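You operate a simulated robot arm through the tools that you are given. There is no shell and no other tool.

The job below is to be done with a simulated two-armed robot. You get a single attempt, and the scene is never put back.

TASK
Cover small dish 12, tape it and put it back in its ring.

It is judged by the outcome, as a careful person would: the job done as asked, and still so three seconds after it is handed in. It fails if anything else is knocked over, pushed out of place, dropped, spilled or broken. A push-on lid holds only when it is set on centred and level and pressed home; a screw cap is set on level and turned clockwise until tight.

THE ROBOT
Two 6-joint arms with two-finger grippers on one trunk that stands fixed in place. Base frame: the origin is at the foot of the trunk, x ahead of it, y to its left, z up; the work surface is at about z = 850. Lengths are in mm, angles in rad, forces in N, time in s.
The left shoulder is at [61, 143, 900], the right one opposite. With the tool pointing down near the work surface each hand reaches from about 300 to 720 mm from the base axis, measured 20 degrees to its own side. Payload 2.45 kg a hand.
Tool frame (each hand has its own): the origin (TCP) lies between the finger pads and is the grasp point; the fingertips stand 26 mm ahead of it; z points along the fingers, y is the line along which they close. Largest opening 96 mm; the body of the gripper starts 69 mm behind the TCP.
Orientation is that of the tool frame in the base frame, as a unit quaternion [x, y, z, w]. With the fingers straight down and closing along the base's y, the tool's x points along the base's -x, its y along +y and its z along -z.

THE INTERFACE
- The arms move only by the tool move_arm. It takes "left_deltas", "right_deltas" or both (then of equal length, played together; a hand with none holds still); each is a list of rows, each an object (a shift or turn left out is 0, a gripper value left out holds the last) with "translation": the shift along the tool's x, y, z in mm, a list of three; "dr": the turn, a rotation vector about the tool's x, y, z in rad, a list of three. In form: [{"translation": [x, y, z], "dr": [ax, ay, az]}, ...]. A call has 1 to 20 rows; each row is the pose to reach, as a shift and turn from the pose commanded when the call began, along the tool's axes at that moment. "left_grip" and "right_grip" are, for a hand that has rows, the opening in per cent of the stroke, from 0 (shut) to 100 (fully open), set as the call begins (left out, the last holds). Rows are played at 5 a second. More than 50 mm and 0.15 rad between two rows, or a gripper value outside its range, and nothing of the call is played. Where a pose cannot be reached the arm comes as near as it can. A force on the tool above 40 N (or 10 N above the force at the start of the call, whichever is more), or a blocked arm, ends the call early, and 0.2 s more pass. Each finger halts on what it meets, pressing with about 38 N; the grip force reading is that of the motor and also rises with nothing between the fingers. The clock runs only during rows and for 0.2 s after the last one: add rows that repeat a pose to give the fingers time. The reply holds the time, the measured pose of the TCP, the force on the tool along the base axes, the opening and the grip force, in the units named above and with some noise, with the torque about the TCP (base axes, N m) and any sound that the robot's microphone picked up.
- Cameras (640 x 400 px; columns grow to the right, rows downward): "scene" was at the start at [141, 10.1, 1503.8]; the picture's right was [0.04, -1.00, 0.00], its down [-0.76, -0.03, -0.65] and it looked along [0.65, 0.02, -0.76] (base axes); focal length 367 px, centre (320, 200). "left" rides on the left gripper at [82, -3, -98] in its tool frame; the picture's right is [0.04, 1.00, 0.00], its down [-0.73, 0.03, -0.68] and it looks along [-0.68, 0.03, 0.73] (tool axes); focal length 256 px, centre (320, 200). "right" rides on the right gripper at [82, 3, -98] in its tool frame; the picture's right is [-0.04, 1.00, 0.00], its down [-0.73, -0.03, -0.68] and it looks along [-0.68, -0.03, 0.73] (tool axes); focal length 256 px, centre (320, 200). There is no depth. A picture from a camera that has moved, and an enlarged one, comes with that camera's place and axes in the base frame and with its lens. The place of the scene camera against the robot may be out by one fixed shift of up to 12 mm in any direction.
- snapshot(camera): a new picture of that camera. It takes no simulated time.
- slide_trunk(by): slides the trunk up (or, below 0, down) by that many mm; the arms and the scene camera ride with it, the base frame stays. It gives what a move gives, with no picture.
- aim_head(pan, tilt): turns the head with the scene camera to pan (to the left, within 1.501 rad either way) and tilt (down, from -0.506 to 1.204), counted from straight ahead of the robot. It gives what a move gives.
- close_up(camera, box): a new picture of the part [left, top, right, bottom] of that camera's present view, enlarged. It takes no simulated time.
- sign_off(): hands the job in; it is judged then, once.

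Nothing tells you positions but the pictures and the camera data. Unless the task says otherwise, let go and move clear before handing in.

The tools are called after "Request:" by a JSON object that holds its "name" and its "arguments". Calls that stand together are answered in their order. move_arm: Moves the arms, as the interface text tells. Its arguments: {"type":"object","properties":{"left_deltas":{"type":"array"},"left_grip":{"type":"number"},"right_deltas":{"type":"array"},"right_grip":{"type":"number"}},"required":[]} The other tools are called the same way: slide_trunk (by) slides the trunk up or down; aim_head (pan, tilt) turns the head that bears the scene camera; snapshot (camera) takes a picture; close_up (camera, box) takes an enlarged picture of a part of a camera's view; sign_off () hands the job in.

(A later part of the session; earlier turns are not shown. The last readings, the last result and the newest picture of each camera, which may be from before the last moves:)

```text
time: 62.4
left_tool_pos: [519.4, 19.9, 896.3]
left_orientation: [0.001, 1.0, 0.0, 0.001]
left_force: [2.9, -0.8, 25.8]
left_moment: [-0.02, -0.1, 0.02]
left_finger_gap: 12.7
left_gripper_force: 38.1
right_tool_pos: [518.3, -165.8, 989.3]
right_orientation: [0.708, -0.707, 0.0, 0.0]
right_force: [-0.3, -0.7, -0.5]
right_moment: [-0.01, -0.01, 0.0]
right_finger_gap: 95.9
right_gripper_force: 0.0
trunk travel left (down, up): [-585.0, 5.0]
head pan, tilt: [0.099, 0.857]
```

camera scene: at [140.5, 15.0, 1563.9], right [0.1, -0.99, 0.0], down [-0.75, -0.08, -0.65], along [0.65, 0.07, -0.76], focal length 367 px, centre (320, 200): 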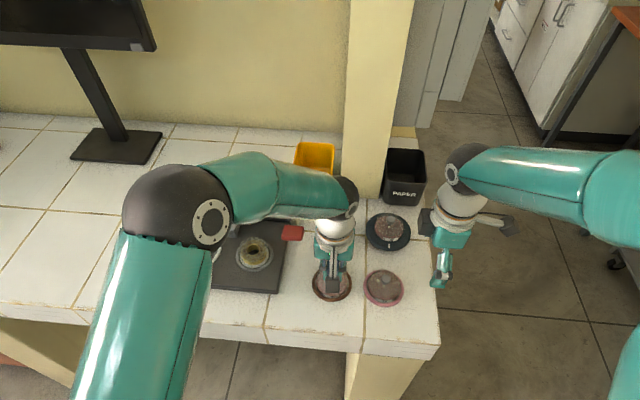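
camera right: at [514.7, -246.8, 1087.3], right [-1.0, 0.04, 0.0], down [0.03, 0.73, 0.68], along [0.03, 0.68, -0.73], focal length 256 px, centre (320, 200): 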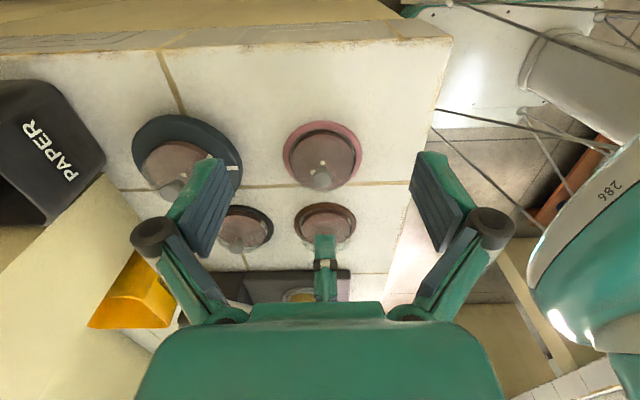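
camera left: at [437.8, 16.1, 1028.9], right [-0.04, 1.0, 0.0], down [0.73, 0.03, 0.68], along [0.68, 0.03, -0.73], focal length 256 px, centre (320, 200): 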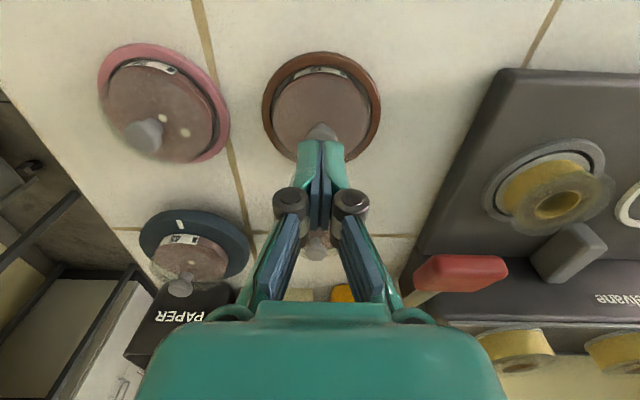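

Request:
{"name": "move_arm", "arguments": {"left_deltas": [{"translation": [0, 0, -1]}, {"translation": [0, 0, -2]}, {"translation": [0, 0, -3]}, {"translation": [0, 0, -3.5]}, {"translation": [0, 0, -3.5]}]}}

Request:
{"name": "close_up", "arguments": {"camera": "right", "box": [295, 200, 355, 250]}}

```text
time: 63.5
left_tool_pos: [518.1, 19.9, 898.3]
left_orientation: [0.0, 1.0, 0.0, -0.001]
left_force: [-0.2, 0.2, -0.4]
left_moment: [0.02, 0.0, 0.01]
left_finger_gap: 12.7
left_gripper_force: 38.3
right_tool_pos: [520.6, -165.1, 988.3]
right_orientation: [0.707, -0.707, 0.0, -0.001]
right_force: [0.3, 0.4, 0.0]
right_moment: [0.04, -0.01, 0.01]
right_finger_gap: 95.9
right_gripper_force: 0.0
trunk travel left (down, up): [-585.0, 5.0]
head pan, tilt: [0.099, 0.857]
```

```text
8.00 times, centred on (325, 225) of right
camera zoom: at [514.7, -246.8, 1087.0], right [-1.0, 0.04, 0.0], down [0.03, 0.73, 0.68], along [0.03, 0.68, -0.73], focal length 2048 px, centre (280, 0)
```

zoom: 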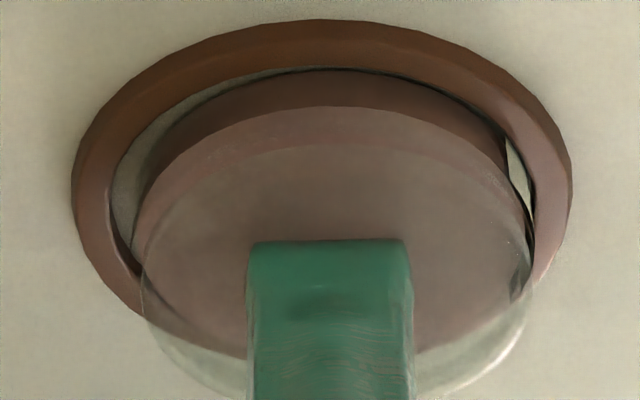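

Pressing while gripping the knob isn't engaging it. I'll let the lid settle freely on the dish, check its seating, then press squarely on top of the knob with one closed fingertip.

Request:
{"name": "move_arm", "arguments": {"left_deltas": [{"translation": [0, 0, 1]}, {"translation": [0, 0, 1]}]}}

Request:
{"name": "move_arm", "arguments": {"left_deltas": [{"translation": [0, 0, 0]}, {"translation": [0, 0, 0]}, {"translation": [0, 0, 0]}, {"translation": [0, 0, -20]}, {"translation": [0, 0, -45]}, {"translation": [0, 0, -45]}], "left_grip": 45}}

Request:
{"name": "close_up", "arguments": {"camera": "right", "box": [285, 190, 365, 260]}}

Request:
{"name": "close_up", "arguments": {"camera": "left", "box": [250, 40, 390, 170]}}

```text
time: 64.2
left_tool_pos: [520.8, 19.7, 898.1]
left_orientation: [0.0, 1.0, 0.0, 0.0]
left_force: [0.6, -0.5, -0.1]
left_moment: [0.0, -0.02, 0.0]
left_finger_gap: 12.7
left_gripper_force: 37.7
right_tool_pos: [519.9, -164.4, 988.1]
right_orientation: [0.708, -0.706, 0.001, 0.0]
right_force: [0.0, -0.1, 1.2]
right_moment: [-0.02, -0.03, -0.02]
right_finger_gap: 96.2
right_gripper_force: 0.1
trunk travel left (down, up): [-585.0, 5.0]
head pan, tilt: [0.099, 0.857]
```

```text
time: 65.5
left_tool_pos: [519.6, 20.9, 944.5]
left_orientation: [0.0, 1.0, 0.0, -0.001]
left_force: [-0.5, -0.2, -0.1]
left_moment: [0.0, -0.03, 0.03]
left_finger_gap: 42.9
left_gripper_force: 0.1
right_tool_pos: [520.5, -165.0, 988.8]
right_orientation: [0.708, -0.707, 0.0, -0.001]
right_force: [0.8, -0.4, 1.1]
right_moment: [-0.03, 0.02, -0.01]
right_finger_gap: 95.9
right_gripper_force: 0.1
trunk travel left (down, up): [-585.0, 5.0]
head pan, tilt: [0.099, 0.857]
heard: snap
```

```text
5.71 times, centred on (325, 225) of right
camera zoom: at [514.9, -246.8, 1087.1], right [-1.0, 0.04, 0.0], down [0.03, 0.73, 0.68], along [0.03, 0.68, -0.73], focal length 1463 px, centre (291, 57)
```

zoom: 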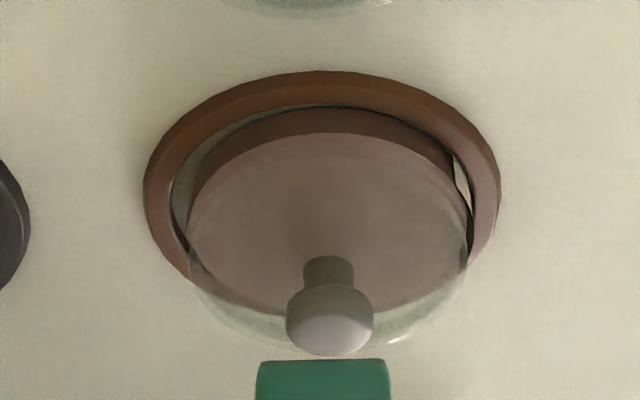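

```text
3.08 times, centred on (320, 105) of left
camera zoom: at [439.5, 17.3, 1042.3], right [-0.04, 1.0, 0.0], down [0.73, 0.03, 0.68], along [0.68, 0.03, -0.73], focal length 788 px, centre (320, 492)
```

zoom: 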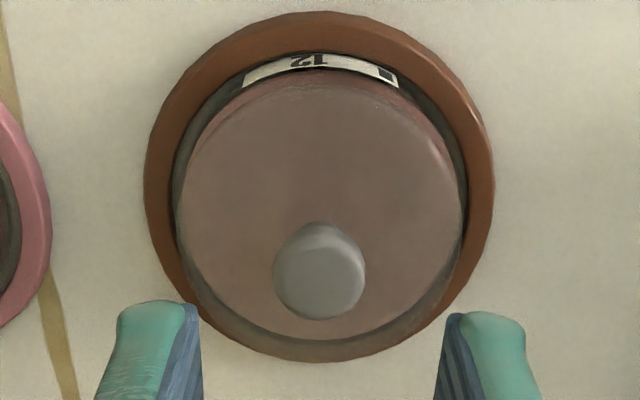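

A snap as I let go, and now the lid sits lower than in any earlier view. So releasing let it seat and gripping the knob had been tilting it. I'll press squarely on the knob top with one fingertip (offset 5 mm) to make sure it is home.

Request:
{"name": "move_arm", "arguments": {"left_deltas": [{"translation": [0, 4.5, 0]}, {"translation": [0, 4.5, 0]}, {"translation": [0, 4.5, 0]}, {"translation": [0, 4.5, 0]}, {"translation": [0, 4.5, 15]}, {"translation": [0, 4.5, 25]}, {"translation": [0, 4.5, 28]}, {"translation": [0, 4.5, 28]}], "left_grip": 0}}

Request:
{"name": "close_up", "arguments": {"camera": "right", "box": [285, 190, 365, 260]}}

Request:
{"name": "close_up", "arguments": {"camera": "left", "box": [250, 60, 390, 200]}}

```text
time: 67.3
left_tool_pos: [519.3, 24.8, 915.8]
left_orientation: [0.0, 1.0, 0.0, 0.001]
left_force: [0.4, 1.3, -0.1]
left_moment: [0.02, 0.01, -0.01]
left_finger_gap: 0.0
left_gripper_force: 28.8
right_tool_pos: [520.3, -164.6, 988.9]
right_orientation: [0.708, -0.706, 0.001, -0.001]
right_force: [0.0, -0.3, -0.2]
right_moment: [-0.01, 0.01, 0.02]
right_finger_gap: 96.1
right_gripper_force: 0.0
trunk travel left (down, up): [-585.0, 5.0]
head pan, tilt: [0.099, 0.857]
```

```text
5.71 times, centred on (325, 225) of right
camera zoom: at [514.6, -246.8, 1087.2], right [-1.0, 0.04, 0.0], down [0.03, 0.73, 0.68], along [0.03, 0.68, -0.73], focal length 1463 px, centre (291, 57)
```

zoom: 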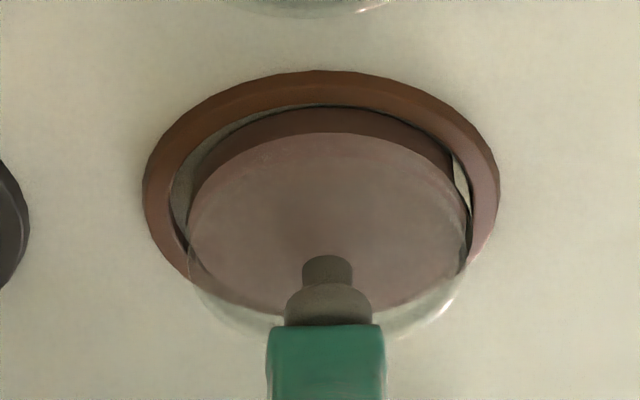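

```text
2.86 times, centred on (320, 130) of left
camera zoom: at [438.8, 21.6, 1013.9], right [-0.04, 1.0, 0.0], down [0.73, 0.03, 0.68], along [0.68, 0.03, -0.73], focal length 731 px, centre (320, 400)
```

zoom: 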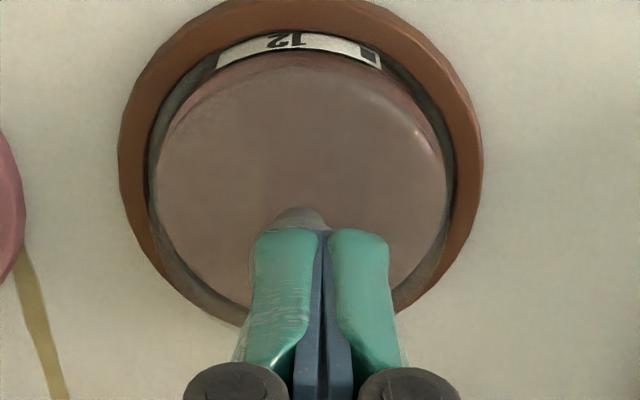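

Request:
{"name": "move_arm", "arguments": {"left_deltas": [{"translation": [0, 0, 1]}, {"translation": [0, 0, 2]}, {"translation": [0, 0, 3]}, {"translation": [0, 0, 4]}, {"translation": [0, 0, 4]}]}}

Request:
{"name": "close_up", "arguments": {"camera": "right", "box": [285, 190, 365, 260]}}

```text
time: 68.5
left_tool_pos: [519.8, 26.1, 914.1]
left_orientation: [0.0, 1.0, -0.001, 0.003]
left_force: [-1.7, 2.9, 30.3]
left_moment: [0.04, 0.08, -0.01]
left_finger_gap: 5.8
left_gripper_force: 28.6
right_tool_pos: [517.5, -165.1, 990.9]
right_orientation: [0.707, -0.707, 0.001, -0.001]
right_force: [0.3, -1.0, 0.8]
right_moment: [0.01, 0.02, 0.02]
right_finger_gap: 96.0
right_gripper_force: 0.1
trunk travel left (down, up): [-585.0, 5.0]
head pan, tilt: [0.099, 0.857]
```

```text
5.71 times, centred on (325, 225) of right
camera zoom: at [512.3, -246.6, 1088.8], right [-1.0, 0.04, 0.0], down [0.03, 0.73, 0.68], along [0.03, 0.68, -0.73], focal length 1463 px, centre (291, 57)
```

zoom: 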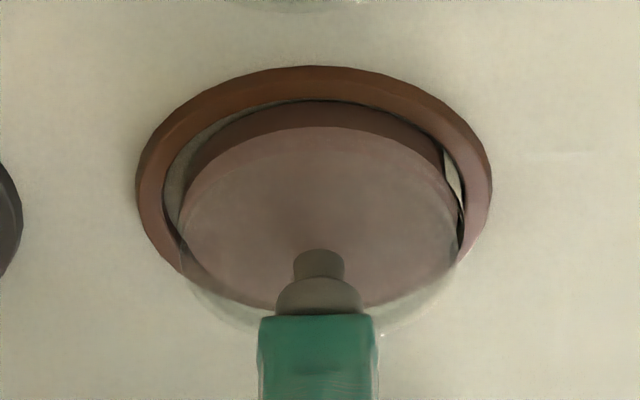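

Solid at 30 N with no movement: the lid is home. Now raising, opening, and taking the dish by its walls.

Request:
{"name": "move_arm", "arguments": {"left_deltas": [{"translation": [0, 0, -10]}, {"translation": [0, 0, -35]}, {"translation": [0, -2, -60]}, {"translation": [0, -5.5, -60]}, {"translation": [0, -5.5, -60]}]}}

Request:
{"name": "move_arm", "arguments": {"left_deltas": [{"translation": [0, 0, 0]}, {"translation": [0, 0, 0]}, {"translation": [0, 0, 0]}, {"translation": [0, 0, 0]}, {"translation": [0, 0, 25]}, {"translation": [0, 0, 50]}, {"translation": [0, 0, 70]}, {"translation": [0, 0, 70]}], "left_grip": 100}}

Request:
{"name": "close_up", "arguments": {"camera": "left", "box": [200, 40, 440, 220]}}

Request:
{"name": "close_up", "arguments": {"camera": "right", "box": [285, 190, 365, 260]}}

```text
time: 69.8
left_tool_pos: [518.4, 20.7, 970.7]
left_orientation: [-0.001, 1.0, 0.0, 0.0]
left_force: [0.6, 0.2, 0.3]
left_moment: [0.04, -0.01, 0.02]
left_finger_gap: 0.0
left_gripper_force: 28.2
right_tool_pos: [519.1, -165.6, 988.7]
right_orientation: [0.707, -0.707, 0.0, 0.0]
right_force: [0.4, -0.6, 1.1]
right_moment: [0.01, -0.03, 0.01]
right_finger_gap: 95.7
right_gripper_force: 0.1
trunk travel left (down, up): [-585.0, 5.0]
head pan, tilt: [0.099, 0.857]
```

```text
time: 71.5
left_tool_pos: [517.8, 19.7, 900.7]
left_orientation: [0.0, 1.0, 0.0, 0.0]
left_force: [-0.6, 0.1, 0.7]
left_moment: [-0.02, 0.0, 0.0]
left_finger_gap: 95.9
left_gripper_force: 0.1
right_tool_pos: [519.1, -163.7, 989.0]
right_orientation: [0.708, -0.707, 0.0, -0.001]
right_force: [-1.1, 0.1, -0.5]
right_moment: [-0.02, -0.04, 0.01]
right_finger_gap: 95.9
right_gripper_force: 0.2
trunk travel left (down, up): [-585.0, 5.0]
head pan, tilt: [0.099, 0.857]
```

```text
2.22 times, centred on (320, 130) of left
camera zoom: at [438.0, 15.8, 998.8], right [-0.04, 1.0, 0.0], down [0.73, 0.03, 0.68], along [0.68, 0.03, -0.73], focal length 569 px, centre (320, 356)
```

zoom: 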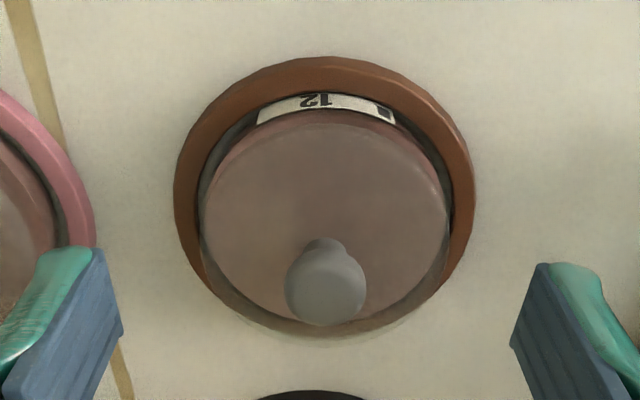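

```text
5.71 times, centred on (325, 225) of right
camera zoom: at [514.4, -246.8, 1087.3], right [-1.0, 0.04, 0.0], down [0.03, 0.73, 0.68], along [0.03, 0.68, -0.73], focal length 1463 px, centre (291, 57)
```

zoom: 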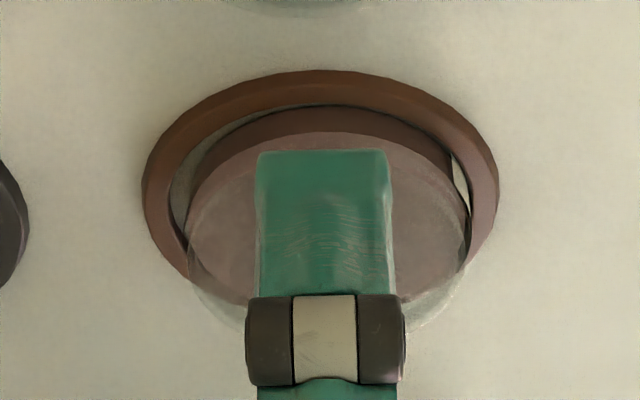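

Request:
{"name": "move_arm", "arguments": {"left_deltas": [{"translation": [0.5, 1.0, 6]}, {"translation": [0.5, 1.0, 12]}, {"translation": [0.5, 1.0, 16.5]}, {"translation": [0.5, 1.0, 16.5]}]}}

Request:
{"name": "close_up", "arguments": {"camera": "right", "box": [285, 190, 365, 260]}}

Request:
{"name": "snapshot", "arguments": {"camera": "left"}}

```text
time: 72.5
left_tool_pos: [518.8, 21.3, 884.8]
left_orientation: [-0.001, 1.0, 0.0, 0.001]
left_force: [-0.2, 0.8, -0.6]
left_moment: [0.01, 0.04, 0.0]
left_finger_gap: 96.0
left_gripper_force: 0.1
right_tool_pos: [518.8, -164.1, 989.5]
right_orientation: [0.708, -0.706, 0.001, -0.001]
right_force: [0.1, -0.7, 0.0]
right_moment: [0.03, 0.0, -0.02]
right_finger_gap: 96.0
right_gripper_force: 0.0
trunk travel left (down, up): [-585.0, 5.0]
head pan, tilt: [0.099, 0.857]
```

```text
5.71 times, centred on (325, 225) of right
camera zoom: at [514.6, -246.8, 1087.2], right [-1.0, 0.04, 0.0], down [0.03, 0.73, 0.68], along [0.03, 0.68, -0.73], focal length 1463 px, centre (291, 57)
```

zoom: 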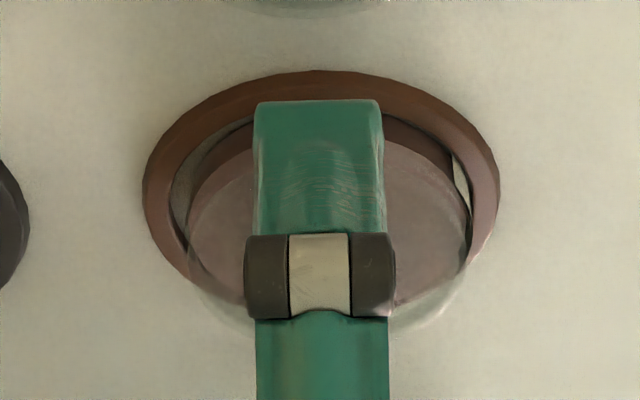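

```text
taken
camera left: at [438.9, 17.6, 983.2], right [-0.04, 1.0, 0.0], down [0.73, 0.03, 0.68], along [0.68, 0.03, -0.73], focal length 256 px, centre (320, 200)
```

left: 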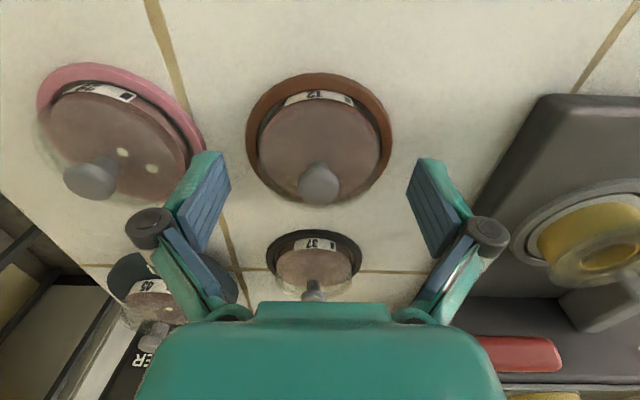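

Request:
{"name": "move_arm", "arguments": {"left_deltas": [{"translation": [0, 0, 0]}, {"translation": [0, 0, 0]}, {"translation": [0, 0, 0]}, {"translation": [0, 0, 0]}], "left_grip": 40}}

Request:
{"name": "close_up", "arguments": {"camera": "right", "box": [285, 190, 365, 260]}}

Request:
{"name": "close_up", "arguments": {"camera": "left", "box": [240, 60, 400, 200]}}

```text
time: 73.5
left_tool_pos: [518.3, 21.3, 885.4]
left_orientation: [0.0, 1.0, 0.0, 0.001]
left_force: [0.5, 0.8, 3.6]
left_moment: [-0.04, 0.11, 0.01]
left_finger_gap: 66.4
left_gripper_force: 38.1
right_tool_pos: [519.2, -164.1, 989.4]
right_orientation: [0.708, -0.706, 0.0, -0.001]
right_force: [0.2, -0.5, -0.2]
right_moment: [0.0, 0.01, -0.04]
right_finger_gap: 96.1
right_gripper_force: 0.1
trunk travel left (down, up): [-585.0, 5.0]
head pan, tilt: [0.099, 0.857]
```

```text
5.71 times, centred on (325, 225) of right
camera zoom: at [514.4, -246.7, 1087.4], right [-1.0, 0.04, 0.0], down [0.03, 0.73, 0.68], along [0.03, 0.68, -0.73], focal length 1463 px, centre (291, 57)
```

zoom: 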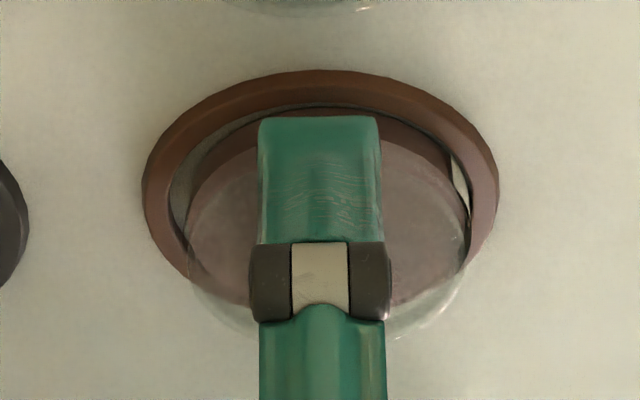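

```text
2.86 times, centred on (320, 130) of left
camera zoom: at [438.9, 17.6, 983.6], right [-0.04, 1.0, 0.0], down [0.73, 0.03, 0.68], along [0.68, 0.03, -0.73], focal length 731 px, centre (320, 400)
```

zoom: 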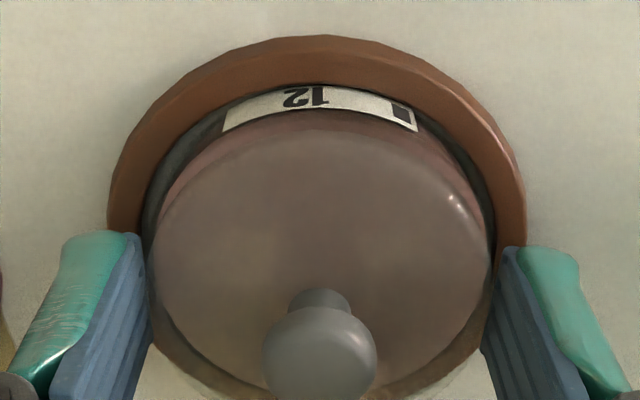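

This time no snap, gap 66 mm, hardly any vertical force: the fingers are on the dish wall itself. Lifting slowly.

Request:
{"name": "move_arm", "arguments": {"left_deltas": [{"translation": [0, 0, -4]}, {"translation": [0, 0, -8]}, {"translation": [0, 0, -14]}, {"translation": [0, 0, -14]}]}}

Request:
{"name": "close_up", "arguments": {"camera": "right", "box": [275, 190, 375, 270]}}

Request:
{"name": "close_up", "arguments": {"camera": "left", "box": [240, 60, 400, 200]}}

```text
time: 74.5
left_tool_pos: [519.2, 20.7, 898.9]
left_orientation: [0.0, 1.0, 0.0, 0.0]
left_force: [0.7, 0.0, -0.3]
left_moment: [-0.04, 0.04, -0.03]
left_finger_gap: 62.5
left_gripper_force: 38.2
right_tool_pos: [519.9, -164.7, 988.7]
right_orientation: [0.708, -0.706, 0.001, -0.001]
right_force: [0.4, -0.5, -0.5]
right_moment: [-0.01, 0.0, -0.02]
right_finger_gap: 95.8
right_gripper_force: 0.1
trunk travel left (down, up): [-585.0, 5.0]
head pan, tilt: [0.099, 0.857]
heard: snap
```

```text
5.00 times, centred on (325, 230) of right
camera zoom: at [514.8, -246.8, 1087.2], right [-1.0, 0.04, 0.0], down [0.03, 0.73, 0.68], along [0.03, 0.68, -0.73], focal length 1280 px, centre (295, 50)
```

zoom: 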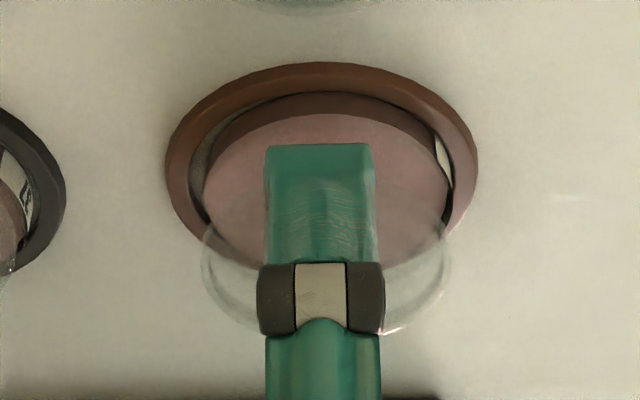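

```text
2.86 times, centred on (320, 130) of left
camera zoom: at [439.3, 16.8, 997.3], right [-0.04, 1.0, 0.0], down [0.73, 0.03, 0.68], along [0.68, 0.03, -0.73], focal length 731 px, centre (320, 400)
```

zoom: 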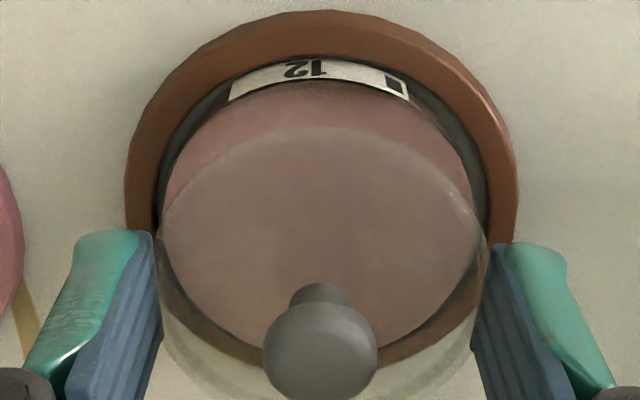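

The fingers slid up and took only the lid (snap); the dish stayed in its ring. I'll lift the lid a little further and look at its shape and at the dish to understand where to grip.

Request:
{"name": "move_arm", "arguments": {"left_deltas": [{"translation": [0, 0, -10]}, {"translation": [0, 0, -20]}, {"translation": [0, 0, -30]}, {"translation": [0, 0, -30]}]}}

Request:
{"name": "close_up", "arguments": {"camera": "right", "box": [265, 180, 385, 280]}}

Request:
{"name": "close_up", "arguments": {"camera": "left", "box": [240, 40, 400, 200]}}

```text
time: 75.5
left_tool_pos: [518.3, 20.1, 928.9]
left_orientation: [0.0, 1.0, 0.0, 0.0]
left_force: [-0.3, -0.4, 0.4]
left_moment: [-0.01, -0.01, 0.02]
left_finger_gap: 62.7
left_gripper_force: 38.4
right_tool_pos: [520.7, -164.9, 988.9]
right_orientation: [0.708, -0.707, 0.001, 0.0]
right_force: [0.1, -0.5, 0.4]
right_moment: [0.0, 0.03, -0.02]
right_finger_gap: 96.2
right_gripper_force: 0.1
trunk travel left (down, up): [-585.0, 5.0]
head pan, tilt: [0.099, 0.857]
```

```text
4.00 times, centred on (325, 230) of right
camera zoom: at [514.8, -246.8, 1087.1], right [-1.0, 0.04, 0.0], down [0.03, 0.73, 0.68], along [0.03, 0.68, -0.73], focal length 1024 px, centre (300, 80)
```

zoom: 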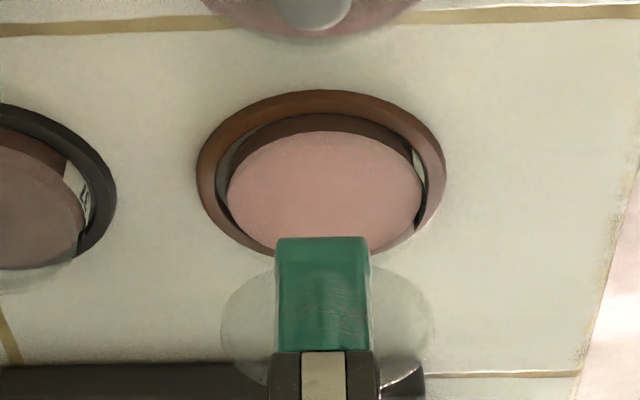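

```text
2.50 times, centred on (320, 120) of left
camera zoom: at [439.0, 17.5, 1027.6], right [-0.04, 1.0, 0.0], down [0.73, 0.03, 0.68], along [0.68, 0.03, -0.73], focal length 640 px, centre (320, 400)
```

zoom: 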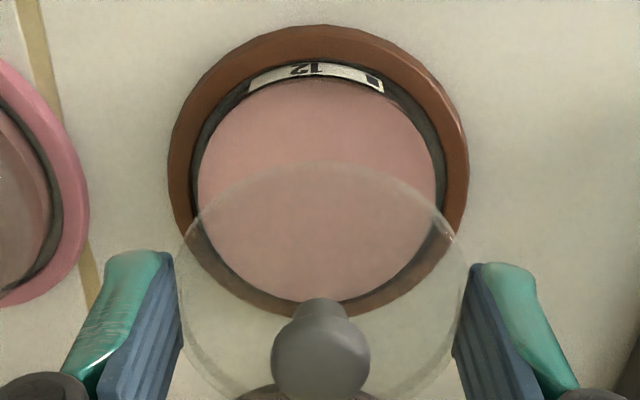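

Now it makes sense. The dish rim is lower than I judged (about z 862), so the fingertips barely caught the wall and then slid onto the narrower lid. I'll set the lid back down exactly where it was, then grip the dish lower.

Request:
{"name": "move_arm", "arguments": {"left_deltas": [{"translation": [0, 0, 12]}, {"translation": [0, 0, 24]}, {"translation": [0, 0, 34]}, {"translation": [0, 0, 38]}, {"translation": [0, 0, 40]}, {"translation": [0, 0, 41]}, {"translation": [0, 0, 41]}]}}

Request:
{"name": "close_up", "arguments": {"camera": "right", "box": [275, 190, 375, 270]}}

Request:
{"name": "close_up", "arguments": {"camera": "left", "box": [240, 60, 400, 200]}}

```text
time: 77.2
left_tool_pos: [520.5, 20.9, 888.0]
left_orientation: [-0.001, 1.0, -0.001, 0.0]
left_force: [0.1, -0.3, 8.4]
left_moment: [-0.01, 0.01, -0.02]
left_finger_gap: 62.3
left_gripper_force: 37.9
right_tool_pos: [519.0, -165.3, 989.0]
right_orientation: [0.708, -0.707, 0.001, -0.001]
right_force: [0.8, 0.8, 0.1]
right_moment: [0.04, -0.02, 0.0]
right_finger_gap: 96.0
right_gripper_force: 0.0
trunk travel left (down, up): [-585.0, 5.0]
head pan, tilt: [0.099, 0.857]
```

```text
5.00 times, centred on (325, 230) of right
camera zoom: at [514.0, -246.8, 1087.7], right [-1.0, 0.04, 0.0], down [0.03, 0.73, 0.68], along [0.03, 0.68, -0.73], focal length 1280 px, centre (295, 50)
```

zoom: 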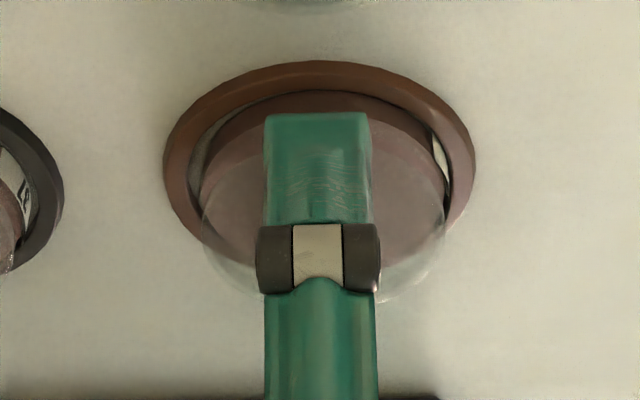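

```text
2.86 times, centred on (320, 130) of left
camera zoom: at [438.9, 17.6, 986.5], right [-0.04, 1.0, 0.0], down [0.73, 0.03, 0.68], along [0.68, 0.03, -0.73], focal length 731 px, centre (320, 400)
```

zoom: 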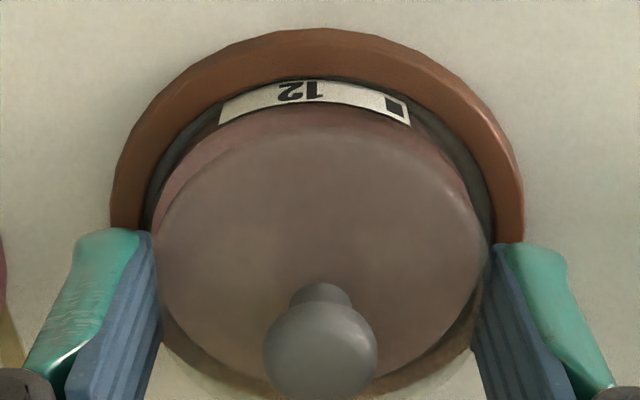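

Request:
{"name": "move_arm", "arguments": {"left_deltas": [{"translation": [0, 0, 0]}, {"translation": [0, 0, 0]}, {"translation": [0, 0, 0]}, {"translation": [0, 0, -15]}, {"translation": [0, 0, -50]}, {"translation": [0, 0, -80]}, {"translation": [0, 0, -80]}], "left_grip": 95}}

Request:
{"name": "close_up", "arguments": {"camera": "right", "box": [275, 190, 375, 270]}}

Request:
{"name": "close_up", "arguments": {"camera": "left", "box": [250, 30, 390, 160]}}

```text
time: 78.8
left_tool_pos: [520.6, 20.2, 967.7]
left_orientation: [0.0, 1.0, 0.0, -0.001]
left_force: [-1.7, 0.0, 0.1]
left_moment: [0.0, 0.01, 0.02]
left_finger_gap: 91.1
left_gripper_force: 0.1
right_tool_pos: [519.3, -164.4, 987.8]
right_orientation: [0.707, -0.707, 0.0, -0.001]
right_force: [-0.6, 0.6, -0.1]
right_moment: [0.01, -0.01, 0.04]
right_finger_gap: 95.9
right_gripper_force: 0.1
trunk travel left (down, up): [-585.0, 5.0]
head pan, tilt: [0.099, 0.857]
```

```text
5.00 times, centred on (325, 230) of right
camera zoom: at [514.9, -246.8, 1087.1], right [-1.0, 0.04, 0.0], down [0.03, 0.73, 0.68], along [0.03, 0.68, -0.73], focal length 1280 px, centre (295, 50)
```

zoom: 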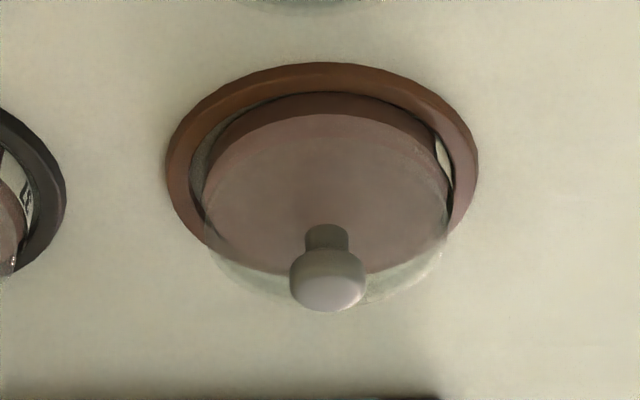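

```text
3.08 times, centred on (320, 95) of left
camera zoom: at [440.4, 17.0, 1066.3], right [-0.04, 1.0, 0.0], down [0.73, 0.03, 0.68], along [0.68, 0.03, -0.73], focal length 788 px, centre (320, 523)
```

zoom: 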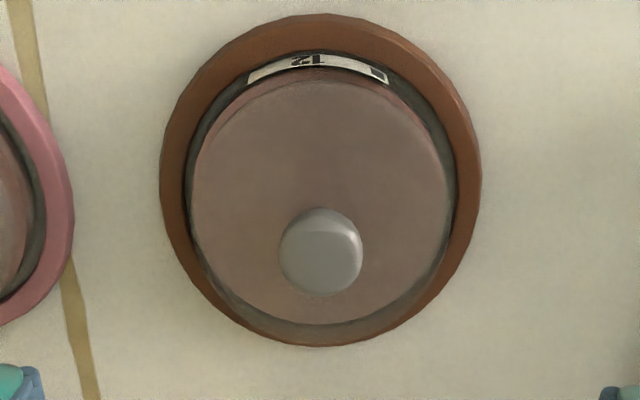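

Lid is back on but I heard no snap. I'll press it home with one fingertip on the knob.

Request:
{"name": "move_arm", "arguments": {"left_deltas": [{"translation": [0.5, 5.5, 0]}, {"translation": [0.5, 5.5, 0]}, {"translation": [0.5, 5.5, 0]}, {"translation": [0.5, 5.5, 10]}, {"translation": [0.5, 5.5, 30]}, {"translation": [0.5, 5.5, 45]}, {"translation": [0.5, 5.5, 51]}, {"translation": [0.5, 5.5, 51]}], "left_grip": 0}}

Request:
{"name": "move_arm", "arguments": {"left_deltas": [{"translation": [0, 0, 1]}, {"translation": [0, 0, 2]}, {"translation": [0, 0, 3]}, {"translation": [0, 0, 4]}, {"translation": [0, 0, 5]}, {"translation": [0, 0, 5]}]}}

Request:
{"name": "close_up", "arguments": {"camera": "right", "box": [275, 190, 375, 270]}}

```text
time: 80.5
left_tool_pos: [519.2, 26.0, 915.8]
left_orientation: [0.0, 1.0, 0.0, 0.001]
left_force: [0.2, -0.1, -0.4]
left_moment: [-0.01, -0.01, 0.0]
left_finger_gap: 0.0
left_gripper_force: 28.4
right_tool_pos: [519.8, -164.7, 989.2]
right_orientation: [0.708, -0.707, 0.0, 0.0]
right_force: [-0.2, -0.7, -0.4]
right_moment: [-0.03, 0.0, 0.0]
right_finger_gap: 95.7
right_gripper_force: 0.0
trunk travel left (down, up): [-585.0, 5.0]
head pan, tilt: [0.099, 0.857]
```

```text
time: 82.0
left_tool_pos: [518.8, 26.4, 914.2]
left_orientation: [-0.001, 1.0, -0.001, 0.003]
left_force: [1.7, 0.9, 22.9]
left_moment: [0.02, -0.05, 0.04]
left_finger_gap: 5.9
left_gripper_force: 28.1
right_tool_pos: [518.7, -165.1, 990.3]
right_orientation: [0.708, -0.706, 0.002, -0.001]
right_force: [0.3, 0.2, 0.4]
right_moment: [0.0, 0.03, -0.01]
right_finger_gap: 96.1
right_gripper_force: 0.1
trunk travel left (down, up): [-585.0, 5.0]
head pan, tilt: [0.099, 0.857]
heard: snap
```

```text
5.00 times, centred on (325, 230) of right
camera zoom: at [513.2, -246.8, 1088.2], right [-1.0, 0.04, 0.0], down [0.03, 0.73, 0.68], along [0.03, 0.68, -0.73], focal length 1280 px, centre (295, 50)
```

zoom: 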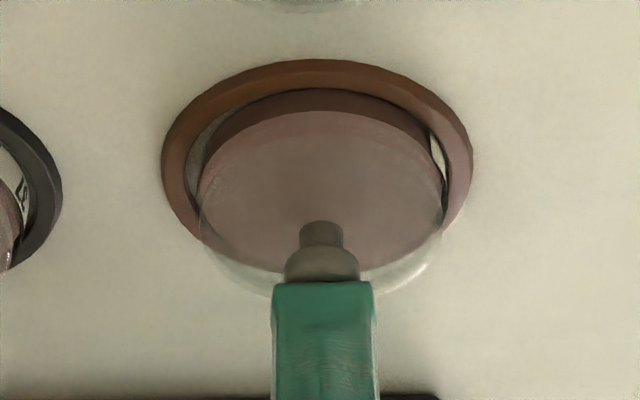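

A snap at 23 N — home. Now I'll raise, open, and lower around the dish with the fingers over the ring, probing gently for the ring's top so I can grip as low as possible.

Request:
{"name": "move_arm", "arguments": {"left_deltas": [{"translation": [0, 0, -10]}, {"translation": [0, 0, -35]}, {"translation": [0, -2, -60]}, {"translation": [0, -5.2, -60]}, {"translation": [0, -5.2, -60]}]}}

Request:
{"name": "move_arm", "arguments": {"left_deltas": [{"translation": [0, 0, 0]}, {"translation": [0, 0, 0]}, {"translation": [0, 0, 0]}, {"translation": [0, 0, 0]}, {"translation": [0, 0, 0]}, {"translation": [0, 0, 25]}, {"translation": [0, 0, 50]}, {"translation": [0, 0, 70]}, {"translation": [0, 0, 82]}, {"translation": [0, 0, 82]}], "left_grip": 82}}

Request:
{"name": "close_up", "arguments": {"camera": "left", "box": [220, 60, 420, 220]}}

Request:
{"name": "close_up", "arguments": {"camera": "right", "box": [275, 190, 375, 270]}}

```text
time: 83.2
left_tool_pos: [519.8, 20.9, 970.8]
left_orientation: [0.0, 1.0, 0.0, 0.0]
left_force: [0.9, -0.8, -0.6]
left_moment: [0.03, 0.0, -0.02]
left_finger_gap: 0.0
left_gripper_force: 28.3
right_tool_pos: [519.5, -164.6, 988.5]
right_orientation: [0.708, -0.706, 0.001, -0.001]
right_force: [-0.3, 0.3, -0.4]
right_moment: [-0.04, 0.0, 0.01]
right_finger_gap: 96.0
right_gripper_force: 0.0
trunk travel left (down, up): [-585.0, 5.0]
head pan, tilt: [0.099, 0.857]
```

```text
time: 85.3
left_tool_pos: [520.6, 21.0, 888.4]
left_orientation: [0.0, 1.0, 0.0, 0.001]
left_force: [0.1, -0.6, -0.6]
left_moment: [-0.02, 0.01, -0.01]
left_finger_gap: 78.8
left_gripper_force: 0.1
right_tool_pos: [518.5, -165.7, 989.7]
right_orientation: [0.708, -0.706, 0.001, -0.001]
right_force: [0.2, 0.4, -0.3]
right_moment: [0.03, 0.02, 0.0]
right_finger_gap: 96.4
right_gripper_force: 0.0
trunk travel left (down, up): [-585.0, 5.0]
head pan, tilt: [0.099, 0.857]
```

```text
2.50 times, centred on (320, 140) of left
camera zoom: at [438.2, 17.2, 987.8], right [-0.04, 1.0, 0.0], down [0.73, 0.03, 0.68], along [0.68, 0.03, -0.73], focal length 640 px, centre (320, 350)
```

zoom: 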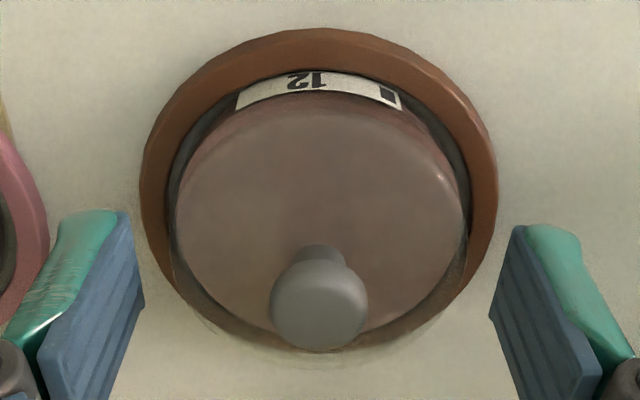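

```text
5.00 times, centred on (325, 230) of right
camera zoom: at [514.6, -246.8, 1087.2], right [-1.0, 0.04, 0.0], down [0.03, 0.73, 0.68], along [0.03, 0.68, -0.73], focal length 1280 px, centre (295, 50)
```

zoom: 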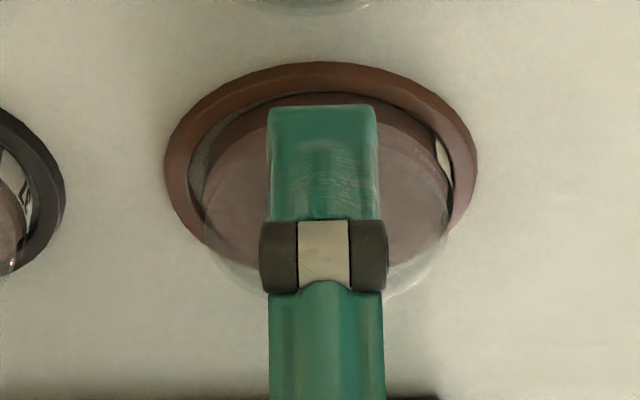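

The bench is evidently a few millimetres lower than 850, so I can go lower. Descending to fingertip z≈854 in small steps while watching the force.

Request:
{"name": "move_arm", "arguments": {"left_deltas": [{"translation": [0.5, 0, 2]}, {"translation": [0.5, 0, 4]}, {"translation": [0.5, 0, 6]}, {"translation": [0.5, 0, 8]}, {"translation": [0.5, 0, 8]}]}}

Request:
{"name": "close_up", "arguments": {"camera": "right", "box": [275, 190, 375, 270]}}

Request:
{"name": "close_up", "arguments": {"camera": "left", "box": [220, 60, 420, 220]}}

```text
time: 86.5
left_tool_pos: [517.9, 20.5, 882.6]
left_orientation: [0.001, 1.0, -0.001, 0.001]
left_force: [0.5, -0.6, -0.7]
left_moment: [0.0, -0.01, 0.01]
left_finger_gap: 78.8
left_gripper_force: 0.1
right_tool_pos: [518.9, -164.8, 988.6]
right_orientation: [0.708, -0.707, 0.0, -0.002]
right_force: [0.0, 0.4, -0.1]
right_moment: [-0.01, -0.02, -0.01]
right_finger_gap: 96.0
right_gripper_force: 0.1
trunk travel left (down, up): [-585.0, 5.0]
head pan, tilt: [0.099, 0.857]
```

```text
5.00 times, centred on (325, 230) of right
camera zoom: at [514.6, -246.8, 1087.2], right [-1.0, 0.04, 0.0], down [0.03, 0.73, 0.68], along [0.03, 0.68, -0.73], focal length 1280 px, centre (295, 50)
```

zoom: 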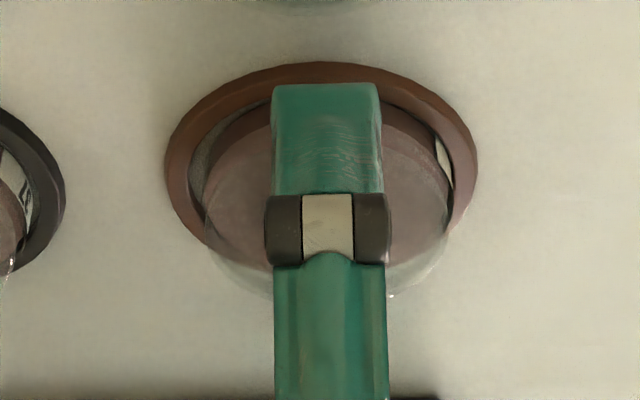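

```text
2.50 times, centred on (320, 140) of left
camera zoom: at [437.3, 16.9, 980.9], right [-0.04, 1.0, 0.0], down [0.73, 0.03, 0.68], along [0.68, 0.03, -0.73], focal length 640 px, centre (320, 350)
```

zoom: 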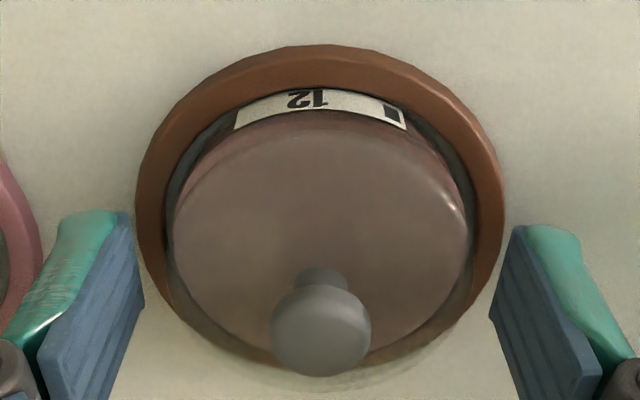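

Request:
{"name": "move_arm", "arguments": {"left_deltas": [{"translation": [0, 0, 1.2]}, {"translation": [0, 0, 2.4]}, {"translation": [0, 0, 2.4]}, {"translation": [0, 0, 2.4]}]}}

Request:
{"name": "close_up", "arguments": {"camera": "right", "box": [275, 190, 375, 270]}}

```text
time: 87.5
left_tool_pos: [519.7, 20.2, 879.7]
left_orientation: [0.001, 1.0, 0.0, 0.0]
left_force: [-0.5, -0.4, -0.4]
left_moment: [-0.03, -0.01, 0.0]
left_finger_gap: 78.5
left_gripper_force: 0.1
right_tool_pos: [520.4, -165.5, 988.8]
right_orientation: [0.708, -0.706, 0.0, -0.001]
right_force: [-0.1, 0.5, 0.2]
right_moment: [0.03, -0.03, -0.01]
right_finger_gap: 95.9
right_gripper_force: 0.1
trunk travel left (down, up): [-585.0, 5.0]
head pan, tilt: [0.099, 0.857]
```

```text
5.00 times, centred on (325, 230) of right
camera zoom: at [514.7, -246.8, 1087.2], right [-1.0, 0.04, 0.0], down [0.03, 0.73, 0.68], along [0.03, 0.68, -0.73], focal length 1280 px, centre (295, 50)
```

zoom: 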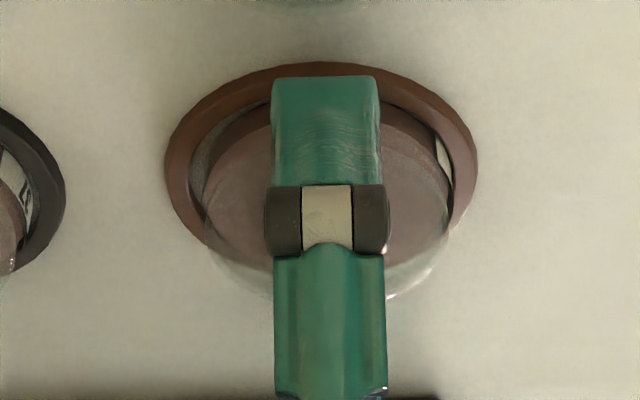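

Request:
{"name": "move_arm", "arguments": {"left_deltas": [{"translation": [0, 0, 0]}, {"translation": [0, 0, 0]}, {"translation": [0, 0, 0]}, {"translation": [0, 0, 0]}], "left_grip": 40}}

Request:
{"name": "close_up", "arguments": {"camera": "right", "box": [275, 190, 375, 270]}}

Request:
{"name": "close_up", "arguments": {"camera": "left", "box": [220, 60, 420, 220]}}

```text
time: 88.5
left_tool_pos: [518.2, 20.7, 879.5]
left_orientation: [0.0, 1.0, 0.0, 0.0]
left_force: [-0.5, -0.5, 2.3]
left_moment: [0.09, 0.08, 0.0]
left_finger_gap: 67.0
left_gripper_force: 37.2
right_tool_pos: [518.5, -164.6, 990.2]
right_orientation: [0.708, -0.706, 0.001, -0.001]
right_force: [-0.2, -0.1, 0.3]
right_moment: [0.04, -0.03, 0.01]
right_finger_gap: 96.0
right_gripper_force: 0.0
trunk travel left (down, up): [-585.0, 5.0]
head pan, tilt: [0.099, 0.857]
```

```text
5.00 times, centred on (325, 230) of right
camera zoom: at [514.5, -246.8, 1087.3], right [-1.0, 0.04, 0.0], down [0.03, 0.73, 0.68], along [0.03, 0.68, -0.73], focal length 1280 px, centre (295, 50)
```

zoom: 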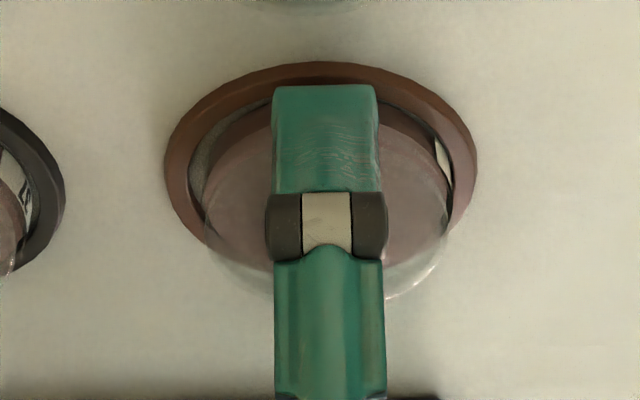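

```text
2.50 times, centred on (320, 140) of left
camera zoom: at [437.5, 17.4, 978.2], right [-0.04, 1.0, 0.0], down [0.73, 0.03, 0.68], along [0.68, 0.03, -0.73], focal length 640 px, centre (320, 350)
```

zoom: 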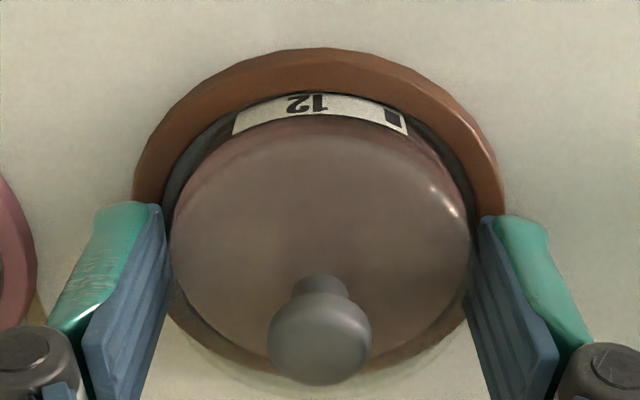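

Gripped at 67 mm without a snap, now well down on the wall. Lifting a few millimetres to test.

Request:
{"name": "move_arm", "arguments": {"left_deltas": [{"translation": [0, 0, -2]}, {"translation": [0, 0, -4]}, {"translation": [0, 0, -6]}, {"translation": [0, 0, -8]}, {"translation": [0, 0, -8]}]}}

Request:
{"name": "close_up", "arguments": {"camera": "right", "box": [275, 190, 375, 270]}}

Request:
{"name": "close_up", "arguments": {"camera": "left", "box": [220, 60, 420, 220]}}

```text
time: 89.8
left_tool_pos: [519.3, 21.2, 885.7]
left_orientation: [0.0, 1.0, 0.0, 0.0]
left_force: [-0.3, -0.5, -2.8]
left_moment: [0.01, -0.02, -0.02]
left_finger_gap: 66.9
left_gripper_force: 38.2
right_tool_pos: [520.7, -165.5, 988.1]
right_orientation: [0.708, -0.706, 0.0, 0.0]
right_force: [0.7, -0.1, 0.2]
right_moment: [0.02, 0.02, 0.02]
right_finger_gap: 96.0
right_gripper_force: 0.1
trunk travel left (down, up): [-585.0, 5.0]
head pan, tilt: [0.099, 0.857]
```

```text
5.00 times, centred on (325, 230) of right
camera zoom: at [514.9, -246.8, 1087.0], right [-1.0, 0.04, 0.0], down [0.03, 0.73, 0.68], along [0.03, 0.68, -0.73], focal length 1280 px, centre (295, 50)
```

zoom: 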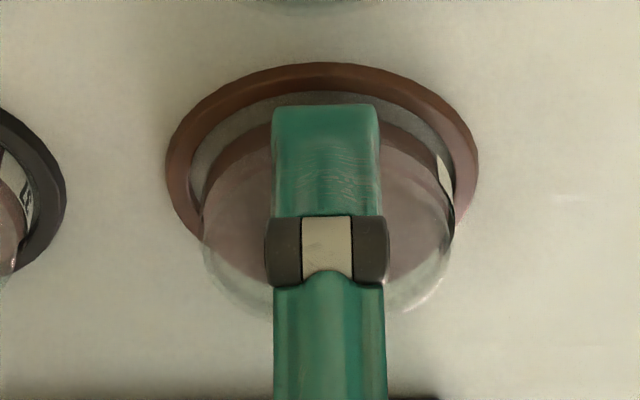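

```text
2.50 times, centred on (320, 140) of left
camera zoom: at [438.0, 17.4, 984.8], right [-0.04, 1.0, 0.0], down [0.73, 0.03, 0.68], along [0.68, 0.03, -0.73], focal length 640 px, centre (320, 350)
```

zoom: 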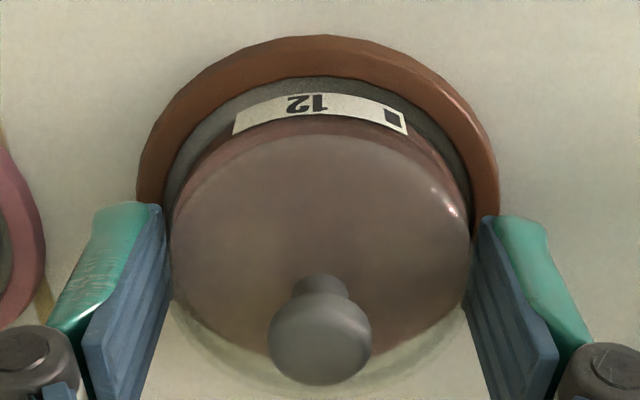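

The dish comes up with the lid on and the gap is steady. I'll raise it well clear and carry it slowly towards the white ring on the machine.

Request:
{"name": "move_arm", "arguments": {"left_deltas": [{"translation": [0, 0, -10]}, {"translation": [0, 0, -25]}, {"translation": [0, 0, -42]}, {"translation": [0, 0, -60]}, {"translation": [0, 0, -78]}, {"translation": [0, 0, -96]}, {"translation": [0, 0, -112]}, {"translation": [0, 0, -125]}, {"translation": [0, 0, -130]}, {"translation": [0, 0, -130]}]}}

Request:
{"name": "close_up", "arguments": {"camera": "left", "box": [220, 60, 420, 220]}}

Request:
{"name": "snapshot", "arguments": {"camera": "right"}}

```text
time: 92.0
left_tool_pos: [519.2, 21.0, 1016.2]
left_orientation: [0.001, 1.0, 0.0, 0.0]
left_force: [0.8, -0.3, -1.2]
left_moment: [-0.01, 0.04, 0.0]
left_finger_gap: 66.7
left_gripper_force: 38.3
right_tool_pos: [519.7, -164.8, 989.4]
right_orientation: [0.708, -0.706, 0.001, -0.001]
right_force: [-0.3, 0.5, 0.2]
right_moment: [0.01, 0.01, 0.0]
right_finger_gap: 96.0
right_gripper_force: 0.1
trunk travel left (down, up): [-585.0, 5.0]
head pan, tilt: [0.099, 0.857]
```

```text
2.50 times, centred on (320, 140) of left
camera zoom: at [437.3, 17.0, 1115.8], right [-0.04, 1.0, 0.0], down [0.73, 0.03, 0.68], along [0.68, 0.03, -0.73], focal length 640 px, centre (320, 350)
```

zoom: 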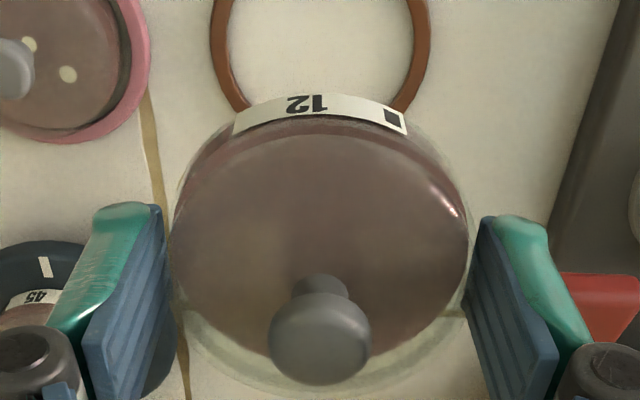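

```text
taken
camera right: at [514.7, -246.8, 1087.1], right [-1.0, 0.04, 0.0], down [0.03, 0.73, 0.68], along [0.03, 0.68, -0.73], focal length 256 px, centre (320, 200)
```

right: 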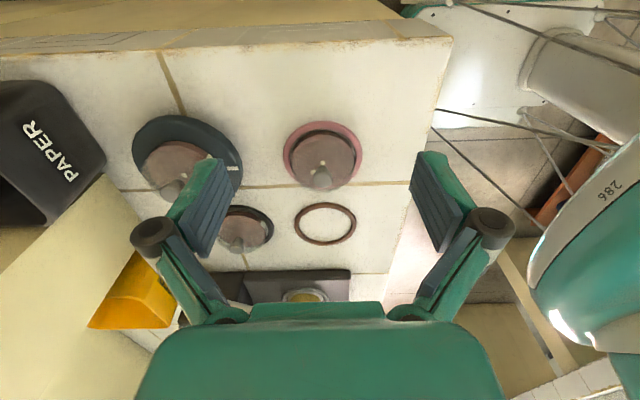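

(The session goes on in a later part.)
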